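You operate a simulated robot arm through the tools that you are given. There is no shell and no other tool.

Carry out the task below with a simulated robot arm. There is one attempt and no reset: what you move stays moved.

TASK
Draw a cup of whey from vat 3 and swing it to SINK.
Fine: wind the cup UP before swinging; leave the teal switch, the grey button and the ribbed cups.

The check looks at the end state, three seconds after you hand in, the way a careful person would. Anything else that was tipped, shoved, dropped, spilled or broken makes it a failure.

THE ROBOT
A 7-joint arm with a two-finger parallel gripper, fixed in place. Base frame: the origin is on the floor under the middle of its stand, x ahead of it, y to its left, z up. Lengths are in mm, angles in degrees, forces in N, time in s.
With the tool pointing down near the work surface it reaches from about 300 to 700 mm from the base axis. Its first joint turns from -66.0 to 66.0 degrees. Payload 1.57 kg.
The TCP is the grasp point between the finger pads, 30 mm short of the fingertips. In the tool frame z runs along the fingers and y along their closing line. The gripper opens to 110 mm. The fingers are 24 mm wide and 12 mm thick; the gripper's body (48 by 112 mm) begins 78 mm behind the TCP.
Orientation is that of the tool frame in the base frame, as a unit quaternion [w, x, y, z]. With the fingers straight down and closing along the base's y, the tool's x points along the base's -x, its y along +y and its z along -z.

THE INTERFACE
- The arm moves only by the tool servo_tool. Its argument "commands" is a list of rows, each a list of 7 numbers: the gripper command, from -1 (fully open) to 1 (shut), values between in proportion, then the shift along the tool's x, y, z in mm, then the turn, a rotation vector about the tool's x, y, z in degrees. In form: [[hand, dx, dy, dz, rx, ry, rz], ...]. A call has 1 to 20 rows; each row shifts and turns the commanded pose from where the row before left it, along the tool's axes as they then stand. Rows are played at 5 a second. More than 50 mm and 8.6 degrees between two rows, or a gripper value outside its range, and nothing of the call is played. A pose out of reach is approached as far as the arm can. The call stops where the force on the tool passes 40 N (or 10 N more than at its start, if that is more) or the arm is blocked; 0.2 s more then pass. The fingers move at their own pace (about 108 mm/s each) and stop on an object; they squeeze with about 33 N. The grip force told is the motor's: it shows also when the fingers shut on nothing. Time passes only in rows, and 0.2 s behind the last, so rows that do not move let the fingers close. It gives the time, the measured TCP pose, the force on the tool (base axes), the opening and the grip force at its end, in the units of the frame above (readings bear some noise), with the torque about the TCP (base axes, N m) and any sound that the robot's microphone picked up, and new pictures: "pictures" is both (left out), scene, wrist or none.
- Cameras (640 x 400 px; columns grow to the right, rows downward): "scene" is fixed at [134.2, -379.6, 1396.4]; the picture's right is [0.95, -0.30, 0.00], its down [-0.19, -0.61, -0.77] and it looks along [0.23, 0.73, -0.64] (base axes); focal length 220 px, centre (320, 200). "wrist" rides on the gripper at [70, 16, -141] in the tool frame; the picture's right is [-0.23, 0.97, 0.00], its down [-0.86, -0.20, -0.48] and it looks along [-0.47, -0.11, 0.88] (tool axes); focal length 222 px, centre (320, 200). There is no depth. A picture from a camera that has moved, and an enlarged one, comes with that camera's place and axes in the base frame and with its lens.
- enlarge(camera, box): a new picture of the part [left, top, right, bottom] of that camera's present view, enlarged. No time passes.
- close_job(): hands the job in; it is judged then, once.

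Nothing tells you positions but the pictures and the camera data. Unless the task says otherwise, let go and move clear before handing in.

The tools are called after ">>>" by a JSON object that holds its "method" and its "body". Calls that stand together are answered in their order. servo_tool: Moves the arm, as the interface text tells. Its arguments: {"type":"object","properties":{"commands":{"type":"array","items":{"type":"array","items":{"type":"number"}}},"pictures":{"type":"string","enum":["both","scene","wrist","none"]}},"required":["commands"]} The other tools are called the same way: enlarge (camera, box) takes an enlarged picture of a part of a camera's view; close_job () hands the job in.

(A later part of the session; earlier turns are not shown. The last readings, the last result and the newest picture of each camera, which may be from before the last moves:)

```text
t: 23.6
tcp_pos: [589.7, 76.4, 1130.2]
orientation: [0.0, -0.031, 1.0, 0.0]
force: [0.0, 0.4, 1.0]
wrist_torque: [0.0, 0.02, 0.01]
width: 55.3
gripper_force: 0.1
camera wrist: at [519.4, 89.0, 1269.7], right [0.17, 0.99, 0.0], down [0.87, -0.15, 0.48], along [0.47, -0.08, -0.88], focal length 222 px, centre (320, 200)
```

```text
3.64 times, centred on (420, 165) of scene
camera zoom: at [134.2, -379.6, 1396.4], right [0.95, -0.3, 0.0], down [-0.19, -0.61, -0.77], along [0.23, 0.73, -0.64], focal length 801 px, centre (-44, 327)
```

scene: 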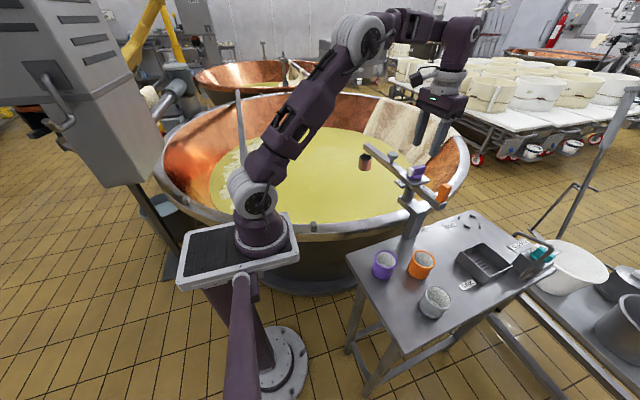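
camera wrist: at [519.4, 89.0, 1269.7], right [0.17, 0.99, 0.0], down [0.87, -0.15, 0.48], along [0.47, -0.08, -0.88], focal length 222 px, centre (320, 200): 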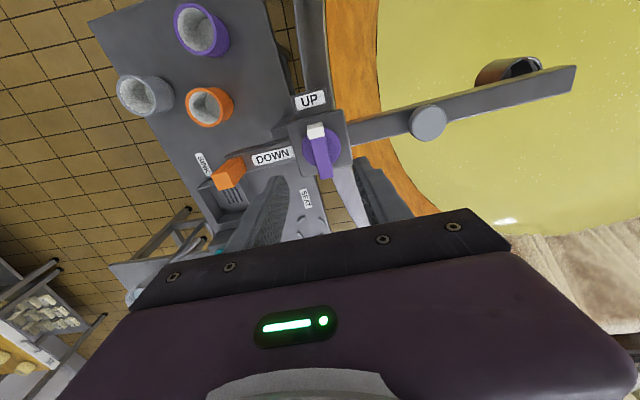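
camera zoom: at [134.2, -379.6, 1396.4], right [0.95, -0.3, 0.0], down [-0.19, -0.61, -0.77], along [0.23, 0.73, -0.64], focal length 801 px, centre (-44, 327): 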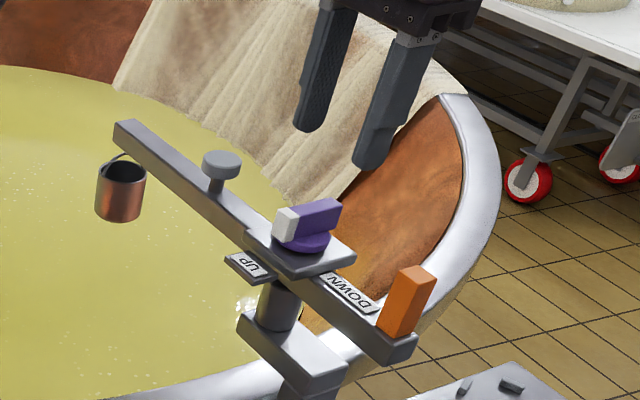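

The knob bar is centred at about (589, 79) with its white tip at UP. I'll descend around the bar and grip it.

>>> {"method": "servo_tool", "body": {"commands": [[0.0, -0.84, 0.65, 20, 0, 0, 0], [0.0, 0, 0, 30, 0, 0, 0], [0.0, 0, 0, 20, 0, 0, 0], [0.0, 0, 0, 8, 0, 0, 0], [0.0, 0, 0, 4, 0, 0, 0], [0.0, 0, 0, 0, 0, 0, 0]], "pictures": "both"}}

>>> {"method": "enlarge", "body": {"camera": "wrist", "box": [240, 100, 440, 230]}}

>>> {"method": "enlarge", "body": {"camera": "scene", "box": [360, 130, 480, 210]}}

```text
t: 25.0
tcp_pos: [589.6, 77.4, 1047.5]
orientation: [0.001, -0.031, 1.0, 0.001]
force: [0.9, -1.0, 0.2]
wrist_torque: [0.0, -0.01, 0.06]
width: 54.9
gripper_force: 0.0
camera wrist: at [520.4, 90.1, 1186.9], right [0.17, 0.99, 0.0], down [0.87, -0.15, 0.48], along [0.47, -0.08, -0.88], focal length 222 px, centre (320, 200)
```

scene: 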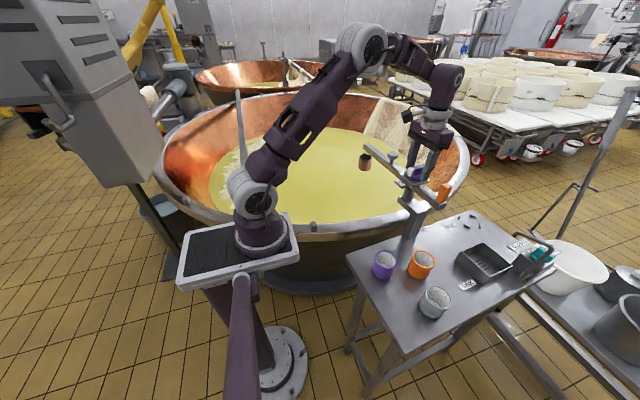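
wrist: 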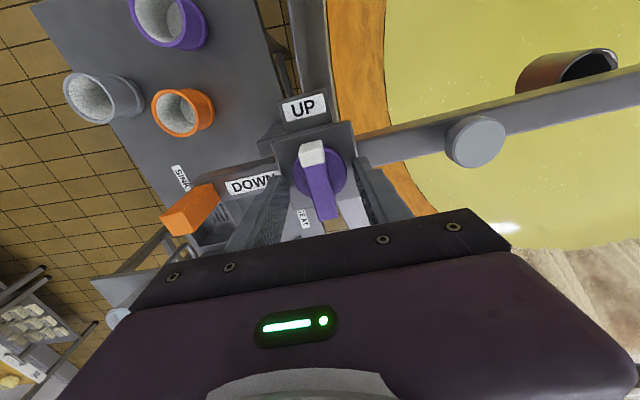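

```text
3.08 times, centred on (340, 165) of wrist
camera zoom: at [520.4, 90.1, 1186.9], right [0.17, 0.99, 0.0], down [0.87, -0.15, 0.48], along [0.47, -0.08, -0.88], focal length 684 px, centre (258, 308)
```

zoom: 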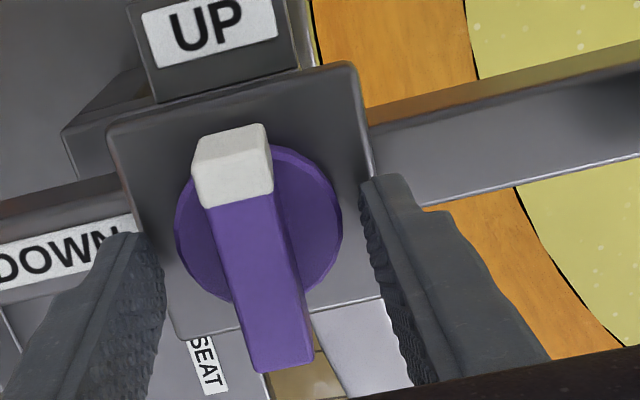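

```text
5.00 times, centred on (420, 170) of scene
camera zoom: at [134.2, -379.6, 1396.4], right [0.95, -0.3, 0.0], down [-0.19, -0.61, -0.77], along [0.23, 0.73, -0.64], focal length 1102 px, centre (-180, 350)
```

zoom: 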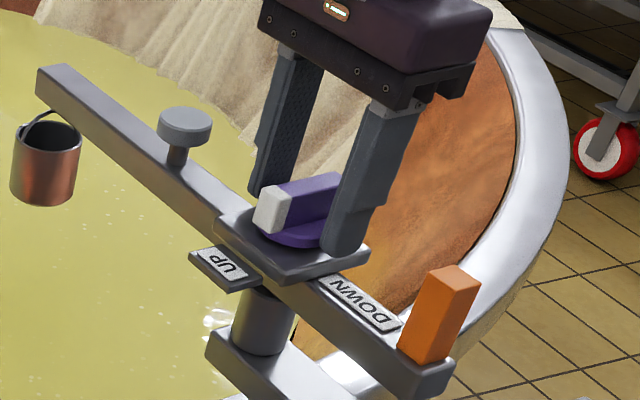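

The fingers straddle the bar. Closing now.

>>> {"method": "servo_tool", "body": {"commands": [[0.5, 0, 0, 0, 0, 0, 0], [0.8, 0, 0, 0, 0, 0, 0], [1, 0, 0, 0, 0, 0, 0], [1, 0, 0, 0, 0, 0, 0]], "pictures": "none"}}

```text
t: 26.0
tcp_pos: [590.3, 77.5, 1047.4]
orientation: [0.0, -0.031, 1.0, 0.0]
force: [-1.1, 6.9, -3.9]
wrist_torque: [0.32, -0.37, 0.02]
width: 42.3
gripper_force: 45.3
```

The width reads 42 mm, so the fingertips caught the disc below the bar. I'll open, rise slightly and close again on the bar itself.

>>> {"method": "servo_tool", "body": {"commands": [[0.0, 0, 0, 0, 0, 0, 0], [0.0, 0, 0, 0, 0, 0, 0], [0.0, 0, 0, -7, 0, 0, 0], [0.0, 0, 0, 0, 0, 0, 0]], "pictures": "both"}}

>>> {"method": "enlarge", "body": {"camera": "scene", "box": [380, 140, 460, 200]}}

>>> {"method": "enlarge", "body": {"camera": "wrist", "box": [240, 100, 440, 230]}}

```text
t: 27.0
tcp_pos: [588.5, 78.1, 1054.2]
orientation: [0.0, -0.031, 1.0, 0.001]
force: [-0.8, -0.3, -0.6]
wrist_torque: [0.0, -0.03, 0.03]
width: 54.7
gripper_force: 0.0
camera wrist: at [519.6, 89.5, 1194.2], right [0.17, 0.99, 0.0], down [0.87, -0.15, 0.48], along [0.47, -0.08, -0.88], focal length 222 px, centre (320, 200)
```

scene: 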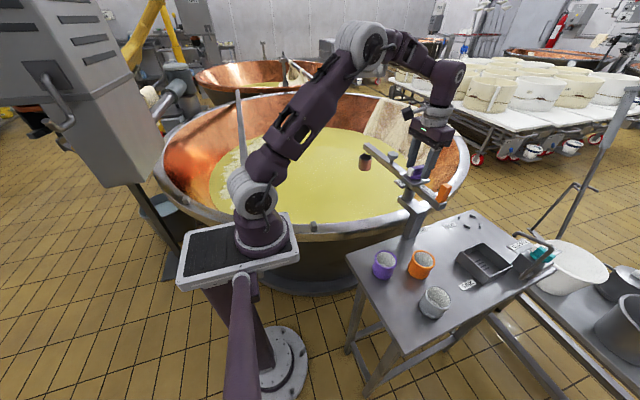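
wrist: 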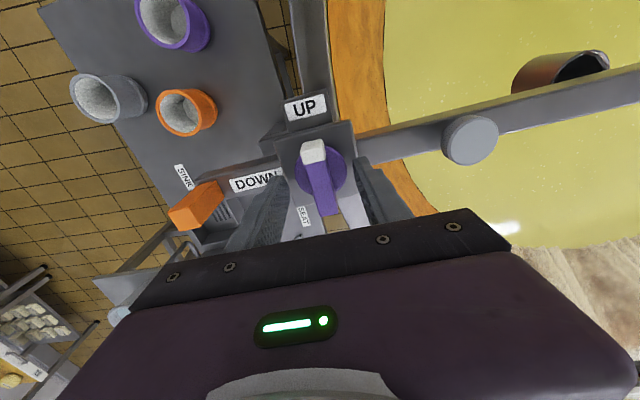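

```text
6.67 times, centred on (420, 170) of scene
camera zoom: at [134.2, -379.6, 1396.4], right [0.95, -0.3, 0.0], down [-0.19, -0.61, -0.77], along [0.23, 0.73, -0.64], focal length 1469 px, centre (-347, 400)
```

zoom: 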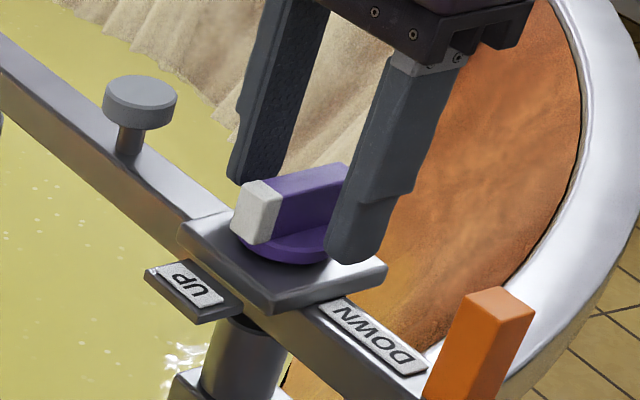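

```text
3.08 times, centred on (340, 165) of wrist
camera zoom: at [519.6, 89.5, 1194.2], right [0.17, 0.99, 0.0], down [0.87, -0.15, 0.48], along [0.47, -0.08, -0.88], focal length 684 px, centre (258, 308)
```

zoom: 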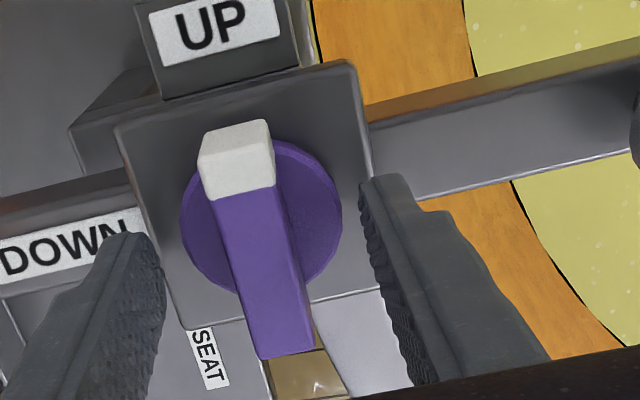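

>>> {"method": "servo_tool", "body": {"commands": [[0.5, 0, 0, 0, 0, 0, 0], [0.8, 0, 0, 0, 0, 0, 0], [1, 0, 0, 0, 0, 0, 0], [1, 0, 0, 0, 0, 0, 0]], "pictures": "scene"}}

>>> {"method": "enlarge", "body": {"camera": "scene", "box": [380, 140, 460, 200]}}

```text
t: 28.0
tcp_pos: [590.0, 78.3, 1054.1]
orientation: [0.0, -0.031, 1.0, 0.001]
force: [1.6, 9.5, 1.6]
wrist_torque: [0.06, 0.03, 0.03]
width: 16.1
gripper_force: 31.5
```

scene: 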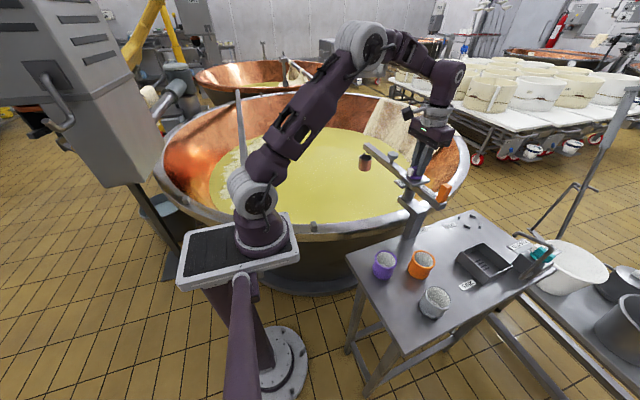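

```text
6.67 times, centred on (420, 170) of scene
camera zoom: at [134.2, -379.3, 1396.5], right [0.95, -0.3, 0.0], down [-0.19, -0.61, -0.77], along [0.23, 0.73, -0.64], focal length 1469 px, centre (-347, 400)
```

zoom: 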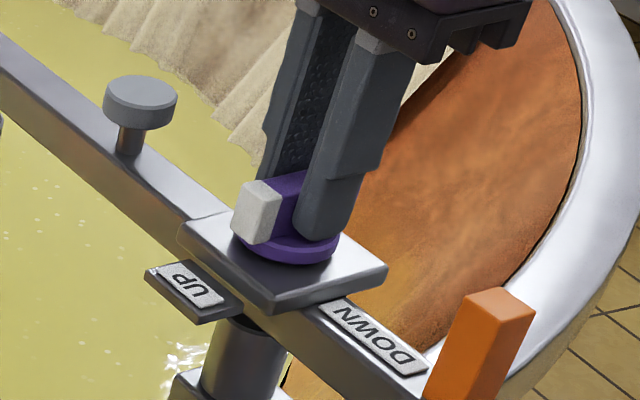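

I have the bar now (16 mm). I'll correct the small side load and turn the knob counter-clockwise toward DOWN by a small test angle, checking that the jib stays put.

>>> {"method": "servo_tool", "body": {"commands": [[1, 0, 0.9, 0, 0, 0, 0], [1, 0, 0, 0, 0, 0, -4], [1, 0, 0, 0, 0, 0, -8], [1, 0, 0, 0, 0, 0, -4], [1, 0, 0, 0, 0, 0, 0]], "pictures": "both"}}

>>> {"method": "enlarge", "body": {"camera": "scene", "box": [340, 130, 460, 210]}}

>>> {"method": "enlarge", "body": {"camera": "wrist", "box": [240, 60, 440, 230]}}

```text
t: 29.2
tcp_pos: [588.4, 78.7, 1053.4]
orientation: [0.0, -0.169, 0.986, 0.001]
force: [1.7, 11.9, -8.4]
wrist_torque: [0.29, -0.24, -1.25]
width: 22.2
gripper_force: 34.5
camera wrist: at [519.4, 70.8, 1194.6], right [-0.11, 0.99, 0.0], down [0.87, 0.1, 0.48], along [0.47, 0.05, -0.88], focal length 222 px, centre (320, 200)
```

scene: 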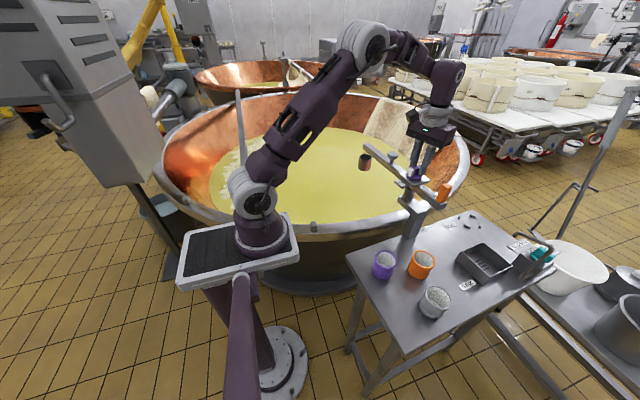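
wrist: 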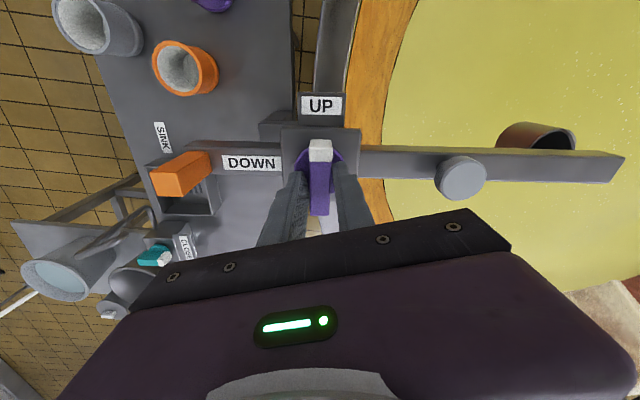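

```text
5.00 times, centred on (400, 170) of scene
camera zoom: at [134.4, -379.3, 1396.5], right [0.95, -0.3, 0.0], down [-0.19, -0.61, -0.77], along [0.23, 0.73, -0.64], focal length 1102 px, centre (-80, 350)
```

zoom: 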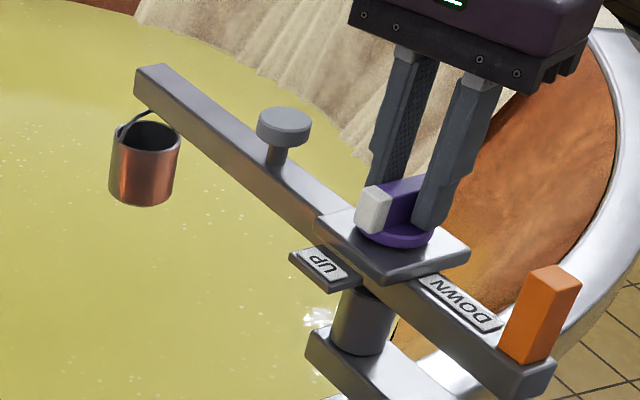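

```text
2.35 times, centred on (340, 145) of wrist
camera zoom: at [519.4, 70.8, 1194.6], right [-0.11, 0.99, 0.0], down [0.87, 0.1, 0.48], along [0.47, 0.05, -0.88], focal length 523 px, centre (273, 329)
```

zoom: 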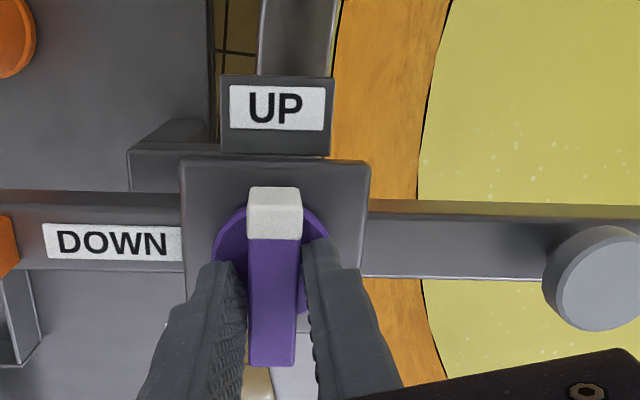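

The gripper turned 16° but the knob barely followed (torque about 1.25 N·m). It may be heavily damped, so I'll hold here briefly and see whether it creeps round.

>>> {"method": "servo_tool", "body": {"commands": [[1, 0, 0, 0, 0, 0, 0], [1, 0, 0, 0, 0, 0, 0], [1, 0, 0, 0, 0, 0, 0], [1, 0, 0, 0, 0, 0, 0], [1, 0, 0, 0, 0, 0, 0]], "pictures": "none"}}

```text
t: 30.4
tcp_pos: [589.6, 79.1, 1054.8]
orientation: [-0.001, -0.171, 0.985, 0.0]
force: [1.9, 9.3, -13.7]
wrist_torque: [0.2, -0.2, -0.98]
width: 22.3
gripper_force: 34.7
```

>>> {"method": "enlarge", "body": {"camera": "wrist", "box": [280, 110, 400, 230]}}

>>> {"method": "enlarge", "body": {"camera": "scene", "box": [390, 150, 450, 195]}}

```text
3.33 times, centred on (340, 170) of wrist
camera zoom: at [519.4, 70.8, 1194.6], right [-0.11, 0.99, 0.0], down [0.87, 0.1, 0.48], along [0.47, 0.05, -0.88], focal length 740 px, centre (253, 300)
```

zoom: 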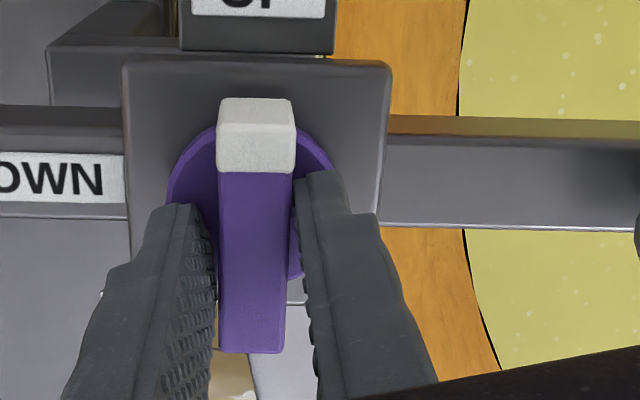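

```text
8.89 times, centred on (420, 172) of scene
camera zoom: at [134.5, -379.3, 1396.4], right [0.95, -0.3, 0.0], down [-0.19, -0.61, -0.77], along [0.23, 0.73, -0.64], focal length 1959 px, centre (-569, 444)
```

zoom: 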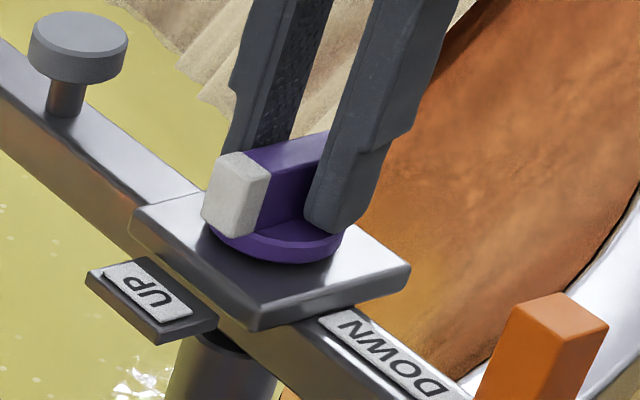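

The knob is stiff. I'll twist further in small steps, since a wider diagonal bite gives more torque, and watch whether the knob or the jib moves.

>>> {"method": "servo_tool", "body": {"commands": [[1, 0, 0, 0, 0, 0, -5], [1, 0, 0, 0, 0, 0, -5], [1, 0, 0, 0, 0, 0, 0]], "pictures": "both"}}

>>> {"method": "enlarge", "body": {"camera": "wrist", "box": [240, 60, 440, 230]}}

>>> {"method": "enlarge", "body": {"camera": "scene", "box": [340, 130, 460, 210]}}

```text
t: 31.2
tcp_pos: [588.8, 77.6, 1054.8]
orientation: [0.0, -0.255, 0.967, 0.0]
force: [3.0, 15.0, -10.0]
wrist_torque: [0.32, 0.03, -1.82]
width: 27.9
gripper_force: 38.2
camera wrist: at [522.2, 58.4, 1195.4], right [-0.28, 0.96, 0.0], down [0.84, 0.25, 0.48], along [0.46, 0.14, -0.88], focal length 222 px, centre (320, 200)
```

scene: 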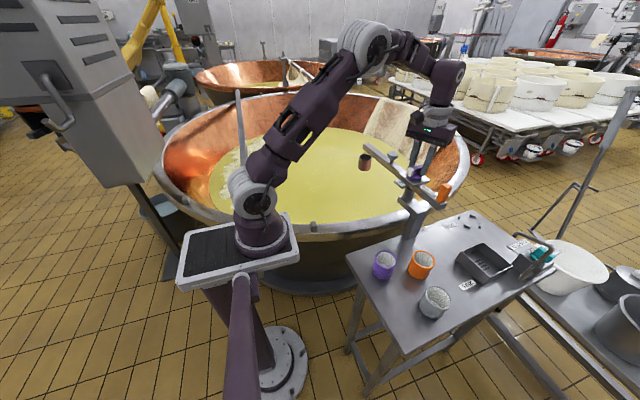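
wrist: 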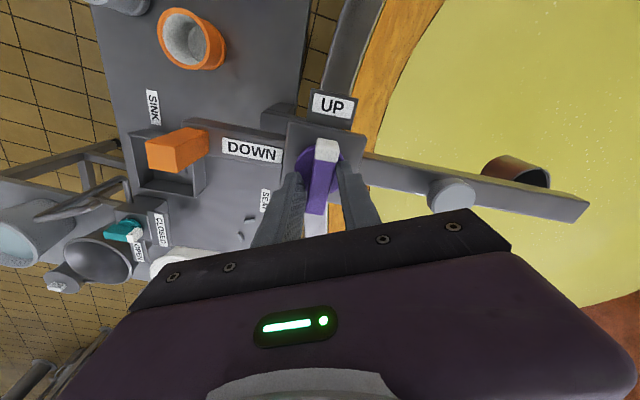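

```text
2.35 times, centred on (340, 145) of wrist
camera zoom: at [522.2, 58.4, 1195.4], right [-0.28, 0.96, 0.0], down [0.84, 0.25, 0.48], along [0.46, 0.14, -0.88], focal length 523 px, centre (273, 329)
```

zoom: 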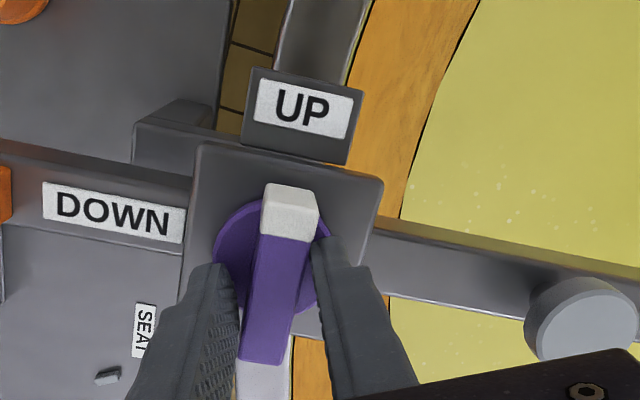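

```text
5.00 times, centred on (400, 170) of scene
camera zoom: at [134.5, -379.1, 1396.5], right [0.95, -0.3, 0.0], down [-0.19, -0.61, -0.77], along [0.23, 0.73, -0.64], focal length 1102 px, centre (-80, 350)
```

zoom: 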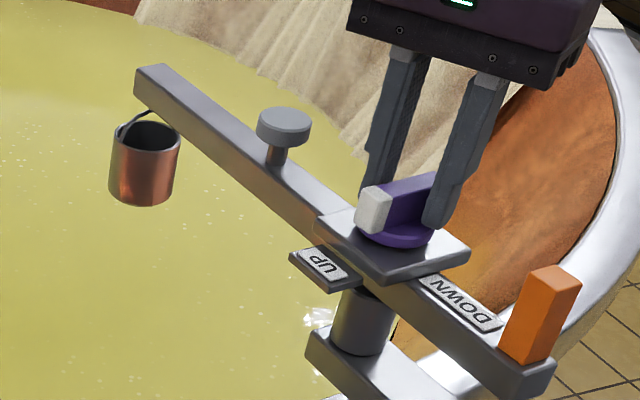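

The knob and jib both hold firm at 1.8 N·m counter-clockwise. I'll untwist to neutral, relieve the grip and reassess before applying more torque.

>>> {"method": "servo_tool", "body": {"commands": [[1, 0, 0, 0, 0, 0, 8.5], [1, 0, 0, 0, 0, 0, 8.5], [1, 0, 0, 0, 0, 0, 8.5], [1, 0, 0, 0, 0, 0, 0.5], [1, 0, 0, 0, 0, 0, 0]], "pictures": "wrist"}}

>>> {"method": "enlarge", "body": {"camera": "wrist", "box": [240, 60, 440, 230]}}

```text
t: 32.4
tcp_pos: [589.1, 79.4, 1056.5]
orientation: [0.001, -0.032, 0.999, 0.0]
force: [0.8, 14.3, 2.4]
wrist_torque: [0.17, 0.84, 0.07]
width: 16.1
gripper_force: 31.5
camera wrist: at [519.6, 90.6, 1195.5], right [0.17, 0.99, 0.0], down [0.87, -0.15, 0.48], along [0.47, -0.08, -0.88], focal length 222 px, centre (320, 200)
```

wrist: 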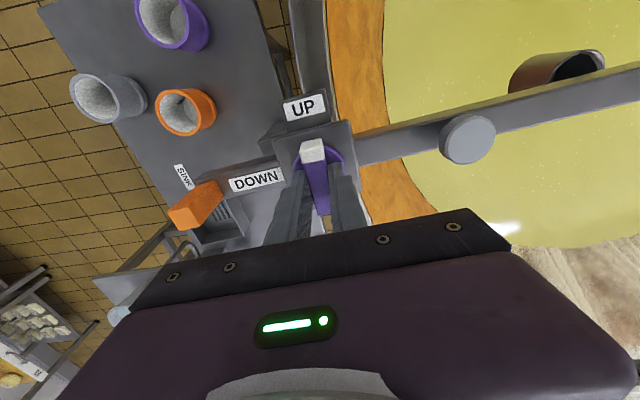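

```text
2.35 times, centred on (340, 145) of wrist
camera zoom: at [519.6, 90.6, 1195.5], right [0.17, 0.99, 0.0], down [0.87, -0.15, 0.48], along [0.47, -0.08, -0.88], focal length 523 px, centre (273, 329)
```

zoom: 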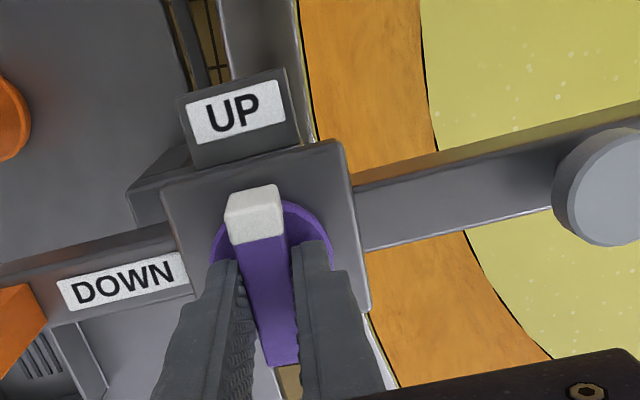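

>>> {"method": "servo_tool", "body": {"commands": [[1, 0, 0, 0, 0, 0, 4], [1, 0, 0, 0, 0, 0, 4], [1, 0, 0, 0, 0, 0, 0]], "pictures": "wrist"}}

>>> {"method": "enlarge", "body": {"camera": "wrist", "box": [240, 60, 440, 230]}}

```text
t: 33.2
tcp_pos: [589.6, 78.3, 1054.8]
orientation: [-0.001, 0.04, 0.999, -0.001]
force: [-0.1, 3.7, -4.3]
wrist_torque: [0.22, -0.95, 0.08]
width: 16.2
gripper_force: 31.3
camera wrist: at [522.1, 100.4, 1195.5], right [0.3, 0.95, 0.0], down [0.84, -0.27, 0.48], along [0.46, -0.15, -0.88], focal length 222 px, centre (320, 200)
```

wrist: 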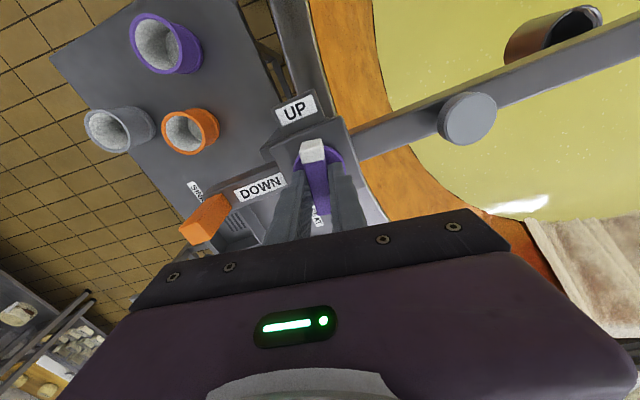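

```text
2.35 times, centred on (340, 145) of wrist
camera zoom: at [522.1, 100.4, 1195.5], right [0.3, 0.95, 0.0], down [0.84, -0.27, 0.48], along [0.46, -0.15, -0.88], focal length 523 px, centre (273, 329)
```

zoom: 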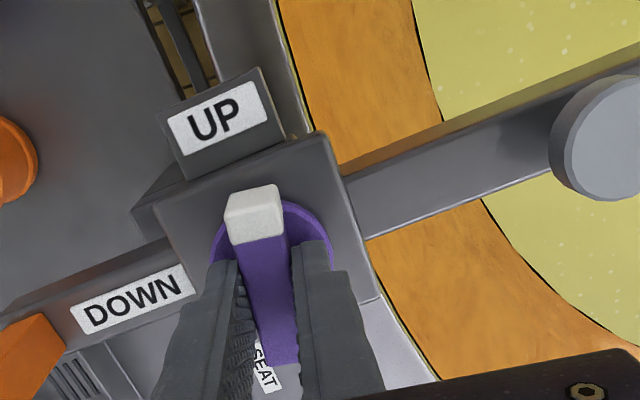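

Turning clockwise was free, with about 0.1 N·m. The counter-clockwise side is a hard stop, so I'll check whether the cup has started to move.

>>> {"method": "enlarge", "body": {"camera": "scene", "box": [340, 130, 460, 210]}}

>>> {"method": "enlarge", "body": {"camera": "scene", "box": [350, 135, 410, 180]}}

```text
5.00 times, centred on (400, 170) of scene
camera zoom: at [134.2, -379.5, 1396.4], right [0.95, -0.3, 0.0], down [-0.19, -0.61, -0.77], along [0.23, 0.73, -0.64], focal length 1102 px, centre (-80, 350)
```

zoom: 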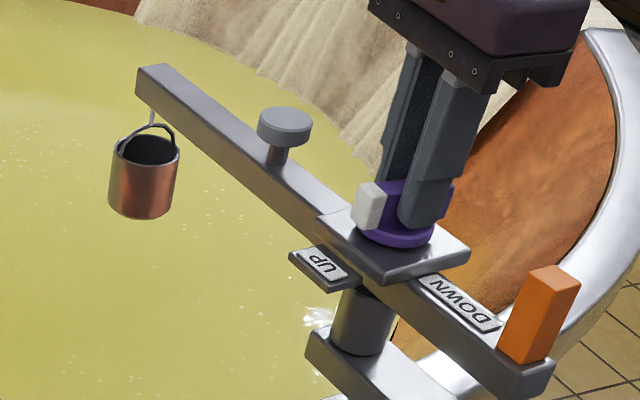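

```text
8.89 times, centred on (380, 158) of scene
camera zoom: at [134.2, -379.5, 1396.4], right [0.95, -0.3, 0.0], down [-0.19, -0.61, -0.77], along [0.23, 0.73, -0.64], focal length 1959 px, centre (-213, 578)
```

zoom: 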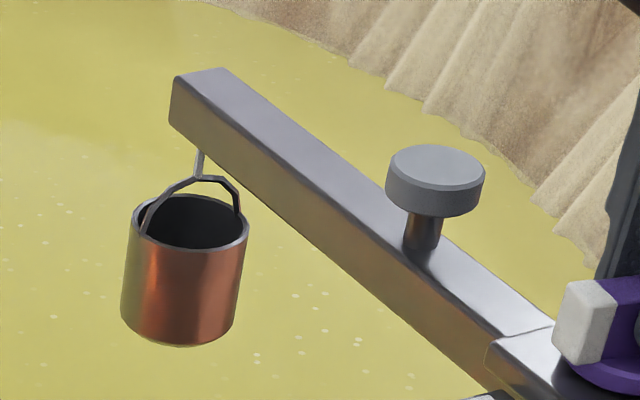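

The knob is a winder: 8° clockwise lowered the cup about 12 mm. I'll hold a moment to check that the cup stays put when I'm not turning.

>>> {"method": "servo_tool", "body": {"commands": [[1, 0, 0, 0, 0, 0, 0], [1, 0, 0, 0, 0, 0, 0], [1, 0, 0, 0, 0, 0, 0], [1, 0, 0, 0, 0, 0, 0]], "pictures": "scene"}}

>>> {"method": "enlarge", "body": {"camera": "scene", "box": [340, 130, 460, 210]}}

```text
t: 34.2
tcp_pos: [589.7, 77.9, 1055.8]
orientation: [0.0, 0.039, 0.999, -0.001]
force: [3.6, -3.3, -4.5]
wrist_torque: [-0.01, -0.69, 0.07]
width: 16.0
gripper_force: 31.4
```

scene: 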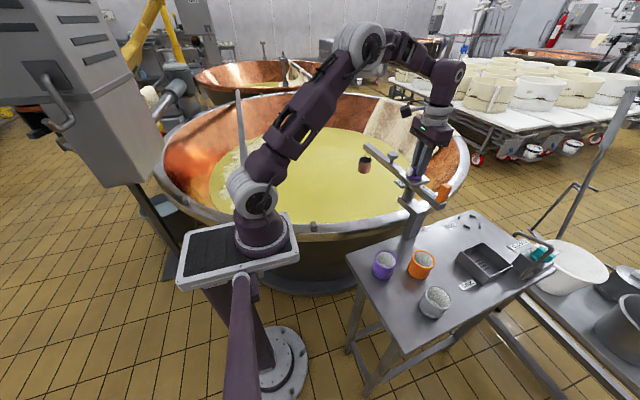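

```text
5.00 times, centred on (400, 170) of scene
camera zoom: at [134.4, -379.7, 1396.3], right [0.95, -0.3, 0.0], down [-0.19, -0.61, -0.77], along [0.23, 0.73, -0.64], focal length 1102 px, centre (-80, 350)
```

zoom: 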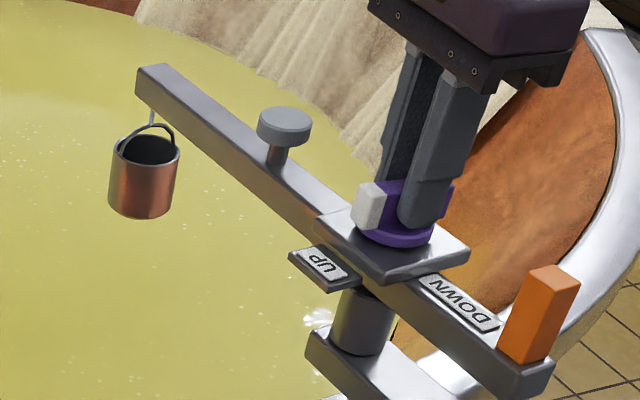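

The cup holds its height, so lowering is proportional to knob angle. I'll wind down clockwise in steps while watching the cup.

>>> {"method": "servo_tool", "body": {"commands": [[1, 0, 0, 0, 0, 0, 3], [1, 0, 0, 0, 0, 0, 5], [1, 0, 0, 0, 0, 0, 5], [1, 0, 0, 0, 0, 0, 5], [1, 0, 0, 0, 0, 0, 5], [1, 0, 0, 0, 0, 0, 5], [1, 0, 0, 0, 0, 0, 5], [1, 0, 0, 0, 0, 0, 5], [1, 0, 0, 0, 0, 0, 2], [1, 0, 0, 0, 0, 0, 0]], "pictures": "both"}}

>>> {"method": "enlarge", "body": {"camera": "scene", "box": [340, 130, 460, 210]}}

>>> {"method": "enlarge", "body": {"camera": "wrist", "box": [240, 60, 440, 230]}}

```text
t: 36.4
tcp_pos: [588.8, 77.5, 1056.0]
orientation: [0.001, 0.379, 0.925, -0.001]
force: [8.4, -11.1, 18.1]
wrist_torque: [-0.16, 0.08, 0.05]
width: 15.7
gripper_force: 31.2
camera wrist: at [551.0, 137.8, 1195.4], right [0.84, 0.54, 0.0], down [0.47, -0.74, 0.48], along [0.26, -0.4, -0.88], focal length 222 px, centre (320, 200)
```

scene: 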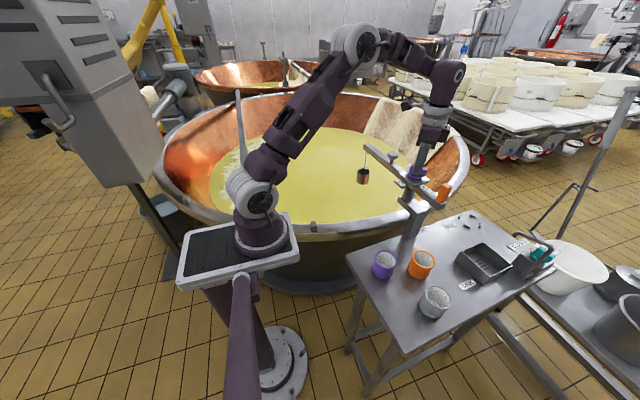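
wrist: 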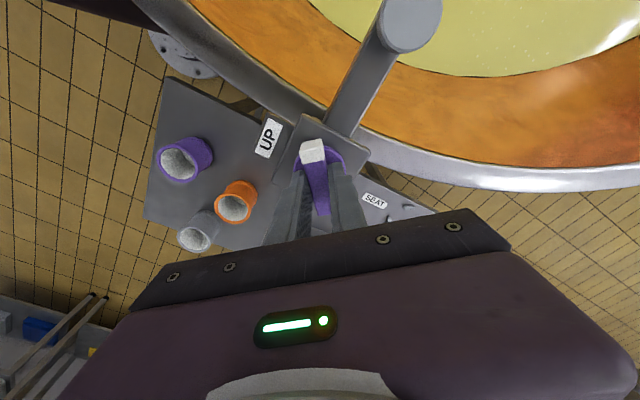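

```text
5.00 times, centred on (400, 170) of scene
camera zoom: at [134.1, -380.0, 1396.3], right [0.95, -0.3, 0.0], down [-0.19, -0.61, -0.77], along [0.23, 0.73, -0.64], focal length 1102 px, centre (-80, 350)
```

zoom: 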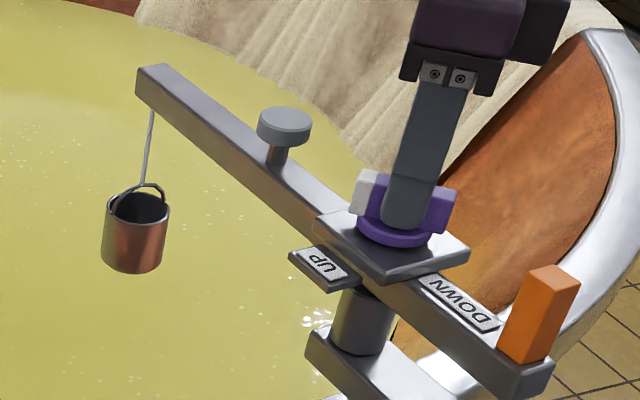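

```text
2.35 times, centred on (340, 145) of wrist
camera zoom: at [551.0, 137.8, 1195.4], right [0.84, 0.54, 0.0], down [0.47, -0.74, 0.48], along [0.26, -0.4, -0.88], focal length 523 px, centre (273, 329)
```

zoom: 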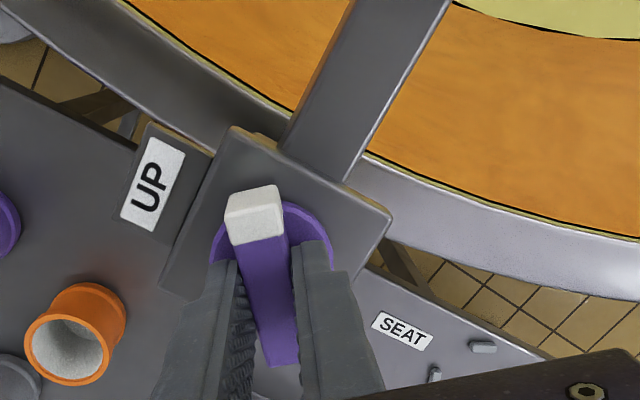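

The cup is about 75 mm lower after 48°. Some force has accumulated from small axis misalignment, so I'll ease the grip to 2 mm of play, which also shows whether the knob holds by itself.

>>> {"method": "servo_tool", "body": {"commands": [[0.66, 0, 0, 0, 0, 0, 0], [0.66, 0, 0, 0, 0, 0, 0], [0.66, 0, 0, 0, 0, 0, 0]], "pictures": "none"}}

>>> {"method": "enlarge", "body": {"camera": "scene", "box": [340, 130, 460, 210]}}

```text
t: 37.2
tcp_pos: [587.6, 78.5, 1055.8]
orientation: [0.0, 0.377, 0.926, 0.0]
force: [-0.3, 0.0, -0.6]
wrist_torque: [0.02, -0.02, 0.0]
width: 18.7
gripper_force: 0.1
```

```text
5.00 times, centred on (400, 170) of scene
camera zoom: at [134.2, -379.6, 1396.4], right [0.95, -0.3, 0.0], down [-0.19, -0.61, -0.77], along [0.23, 0.73, -0.64], focal length 1102 px, centre (-80, 350)
```

zoom: 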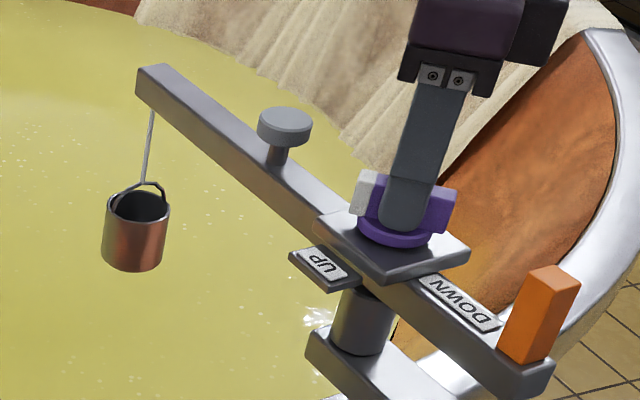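

The knob holds itself and the loose grip carries no stray forces. I'll continue turning clockwise with the loose straddle.

>>> {"method": "servo_tool", "body": {"commands": [[0.68, 0, 0, 0, 0, 0, 3], [0.68, 0, 0, 0, 0, 0, 5], [0.68, 0, 0, 0, 0, 0, 5], [0.68, 0, 0, 0, 0, 0, 5], [0.68, 0, 0, 0, 0, 0, 5], [0.68, 0, 0, 0, 0, 0, 5], [0.68, 0, 0, 0, 0, 0, 5], [0.68, 0, 0, 0, 0, 0, 5], [0.68, 0, 0, 0, 0, 0, 4], [0.68, 0, 0, 0, 0, 0, 0]], "pictures": "both"}}

>>> {"method": "enlarge", "body": {"camera": "scene", "box": [340, 130, 460, 210]}}

>>> {"method": "enlarge", "body": {"camera": "wrist", "box": [240, 60, 440, 230]}}

```text
t: 39.4
tcp_pos: [589.1, 77.3, 1055.4]
orientation: [0.0, 0.684, 0.729, 0.0]
force: [-6.4, -1.6, -2.1]
wrist_torque: [-0.03, 0.1, 0.08]
width: 23.6
gripper_force: 3.1
camera wrist: at [601.5, 149.6, 1195.4], right [0.99, -0.17, 0.0], down [-0.15, -0.87, 0.48], along [-0.08, -0.47, -0.88], focal length 222 px, centre (320, 200)
```

scene: 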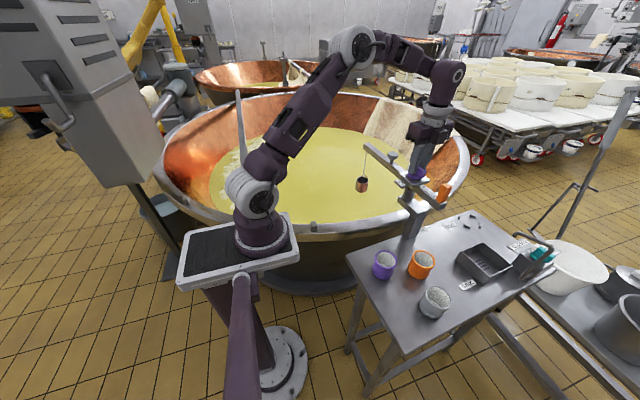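
wrist: 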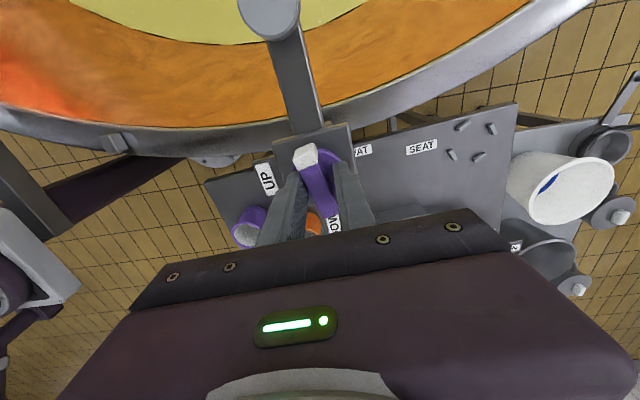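

```text
5.00 times, centred on (400, 170) of scene
camera zoom: at [134.1, -379.7, 1396.4], right [0.95, -0.3, 0.0], down [-0.19, -0.61, -0.77], along [0.23, 0.73, -0.64], focal length 1102 px, centre (-80, 350)
```

zoom: 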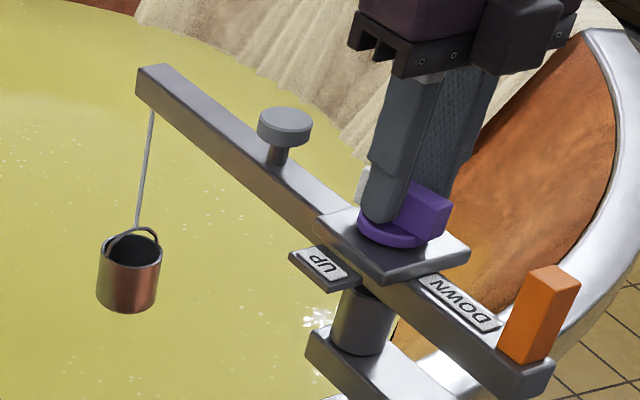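

```text
2.35 times, centred on (340, 145) of wrist
camera zoom: at [601.5, 149.6, 1195.4], right [0.99, -0.17, 0.0], down [-0.15, -0.87, 0.48], along [-0.08, -0.47, -0.88], focal length 523 px, centre (273, 329)
```

zoom: 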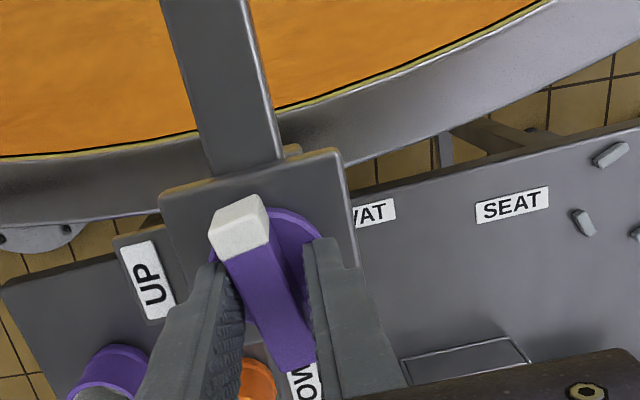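

The knob lags the loose grip by about 15°. I'll squeeze to bring it into alignment at 90° and look at the cup level.

>>> {"method": "servo_tool", "body": {"commands": [[0.8, 0, 0, 0, 0, 0, 0], [1, 0, 0, 0, 0, 0, 0], [1, 0, 0, 0, 0, 0, 0], [1, 0, 0, 0, 0, 0, 0], [1, 0, 0, 0, 0, 0, 0]], "pictures": "both"}}

>>> {"method": "enlarge", "body": {"camera": "scene", "box": [330, 130, 450, 210]}}

>>> {"method": "enlarge", "body": {"camera": "wrist", "box": [240, 60, 440, 230]}}

```text
t: 40.6
tcp_pos: [587.1, 79.6, 1055.6]
orientation: [-0.001, 0.684, 0.73, -0.001]
force: [-27.3, 11.3, 0.0]
wrist_torque: [1.03, 0.23, -0.01]
width: 15.8
gripper_force: 31.7
camera wrist: at [600.5, 150.4, 1195.5], right [0.99, -0.16, 0.0], down [-0.14, -0.87, 0.48], along [-0.08, -0.47, -0.88], focal length 222 px, centre (320, 200)
```

scene: 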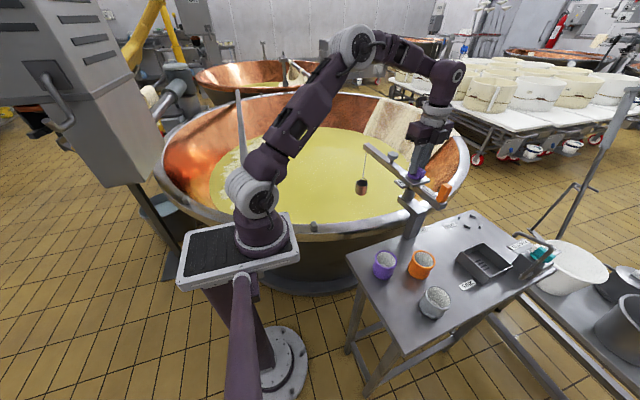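
wrist: 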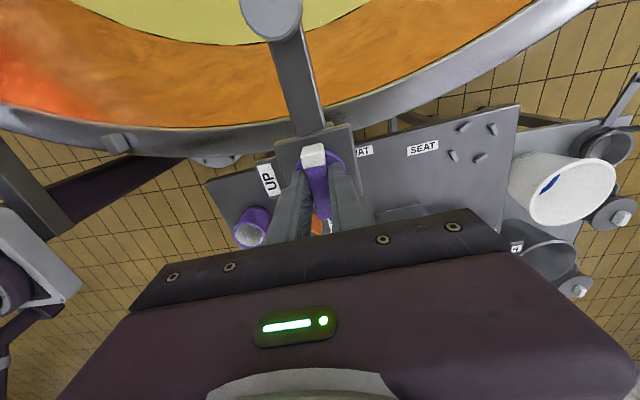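

```text
5.00 times, centred on (390, 170) of scene
camera zoom: at [133.4, -379.3, 1396.5], right [0.95, -0.3, 0.0], down [-0.19, -0.61, -0.77], along [0.23, 0.73, -0.64], focal length 1102 px, centre (-30, 350)
```

zoom: 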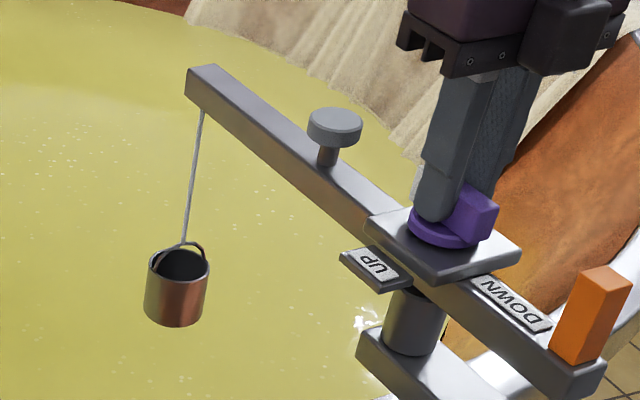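

```text
2.35 times, centred on (340, 145) of wrist
camera zoom: at [600.5, 150.4, 1195.5], right [0.99, -0.16, 0.0], down [-0.14, -0.87, 0.48], along [-0.08, -0.47, -0.88], focal length 523 px, centre (273, 329)
```

zoom: 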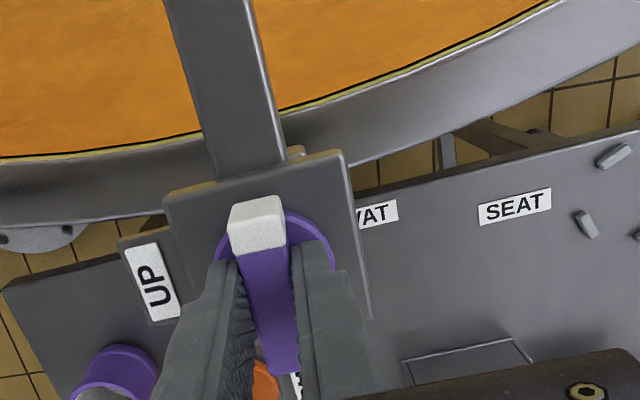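

The side force shows the true axis is about 2 mm toward -x, so I'll correct for that. Then I'll open, lift, and rotate back 180° for a second bite at the bar.

>>> {"method": "servo_tool", "body": {"commands": [[1, 0, -1, 0, 0, 0, 0], [1, 0, -1, 0, 0, 0, 0], [0.3, 0, 0, 0, 0, 0, 0], [0.0, 0, 0, 0, 0, 0, 0], [0.0, 0, 0, -16, 0, 0, 0], [0.0, 0, 0, -16, 0, 0, 0], [0.0, 0, 0, 0, 0, 0, -8.2], [0.0, 0, 0, 0, 0, 0, -8.2], [0.0, 0, 0, 0, 0, 0, -8.2], [0.0, 0, 0, 0, 0, 0, -8.2], [0.0, 0, 0, 0, 0, 0, -8.2], [0.0, 0, 0, 0, 0, 0, -8.2], [0.0, 0, 0, 0, 0, 0, -8.2], [0.0, 0, 0, 0, 0, 0, -8.2], [0.0, 0, 0, 0, 0, 0, -8.2], [0.0, 0, 0, 0, 0, 0, -8.2], [0.0, 0, 0, 0, 0, 0, -8.0]], "pictures": "both"}}

>>> {"method": "enlarge", "body": {"camera": "wrist", "box": [240, 60, 440, 230]}}

>>> {"method": "enlarge", "body": {"camera": "scene", "box": [330, 130, 450, 210]}}

```text
t: 44.2
tcp_pos: [587.1, 78.8, 1087.2]
orientation: [0.0, -0.032, 0.999, 0.0]
force: [-0.2, -0.1, 0.1]
wrist_torque: [0.02, -0.05, -0.03]
width: 55.2
gripper_force: 0.0
camera wrist: at [517.3, 90.0, 1227.2], right [0.16, 0.99, 0.0], down [0.87, -0.14, 0.48], along [0.47, -0.08, -0.88], focal length 222 px, centre (320, 200)
```

scene: 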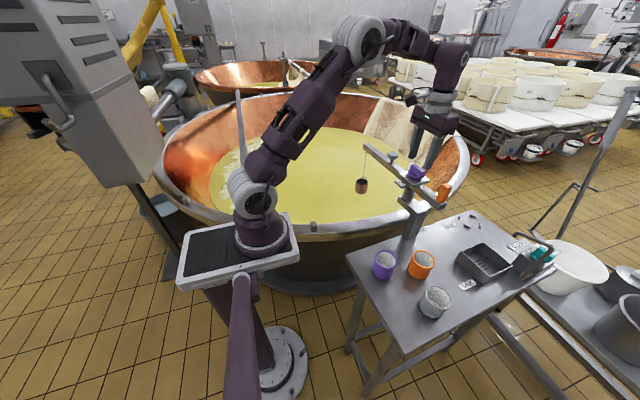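
wrist: 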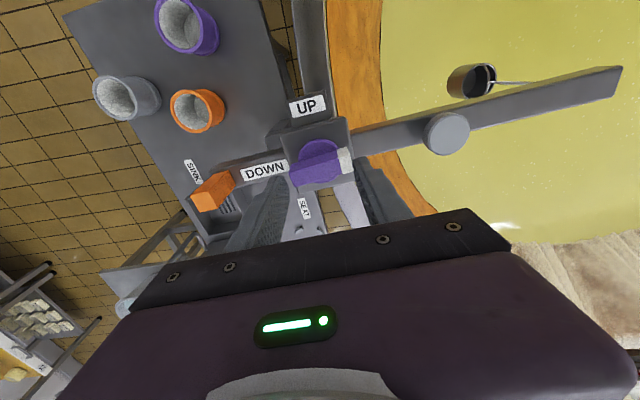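

```text
2.35 times, centred on (340, 145) of wrist
camera zoom: at [517.3, 90.0, 1227.2], right [0.16, 0.99, 0.0], down [0.87, -0.14, 0.48], along [0.47, -0.08, -0.88], focal length 523 px, centre (273, 329)
```

zoom: 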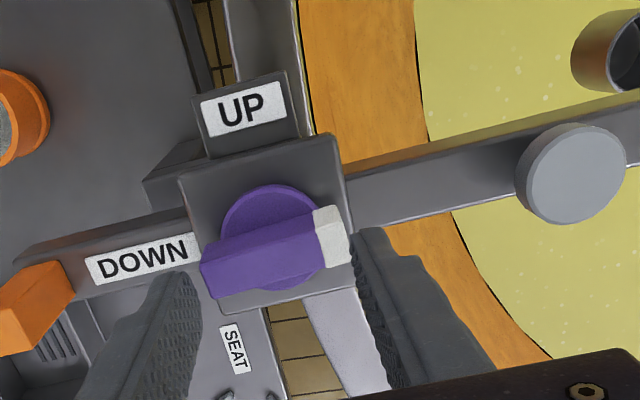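

```text
5.00 times, centred on (390, 170) of scene
camera zoom: at [134.2, -379.6, 1396.4], right [0.95, -0.3, 0.0], down [-0.19, -0.61, -0.77], along [0.23, 0.73, -0.64], focal length 1102 px, centre (-30, 350)
```

zoom: 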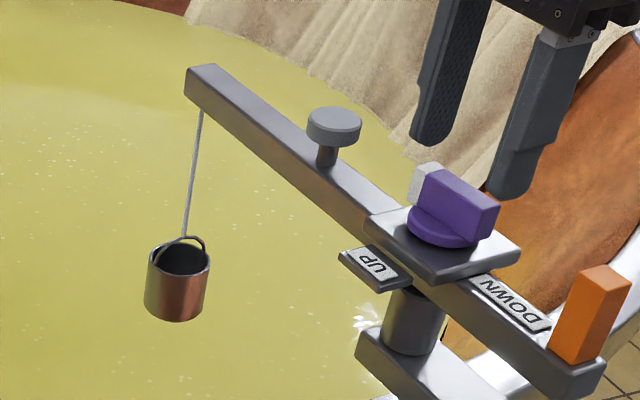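

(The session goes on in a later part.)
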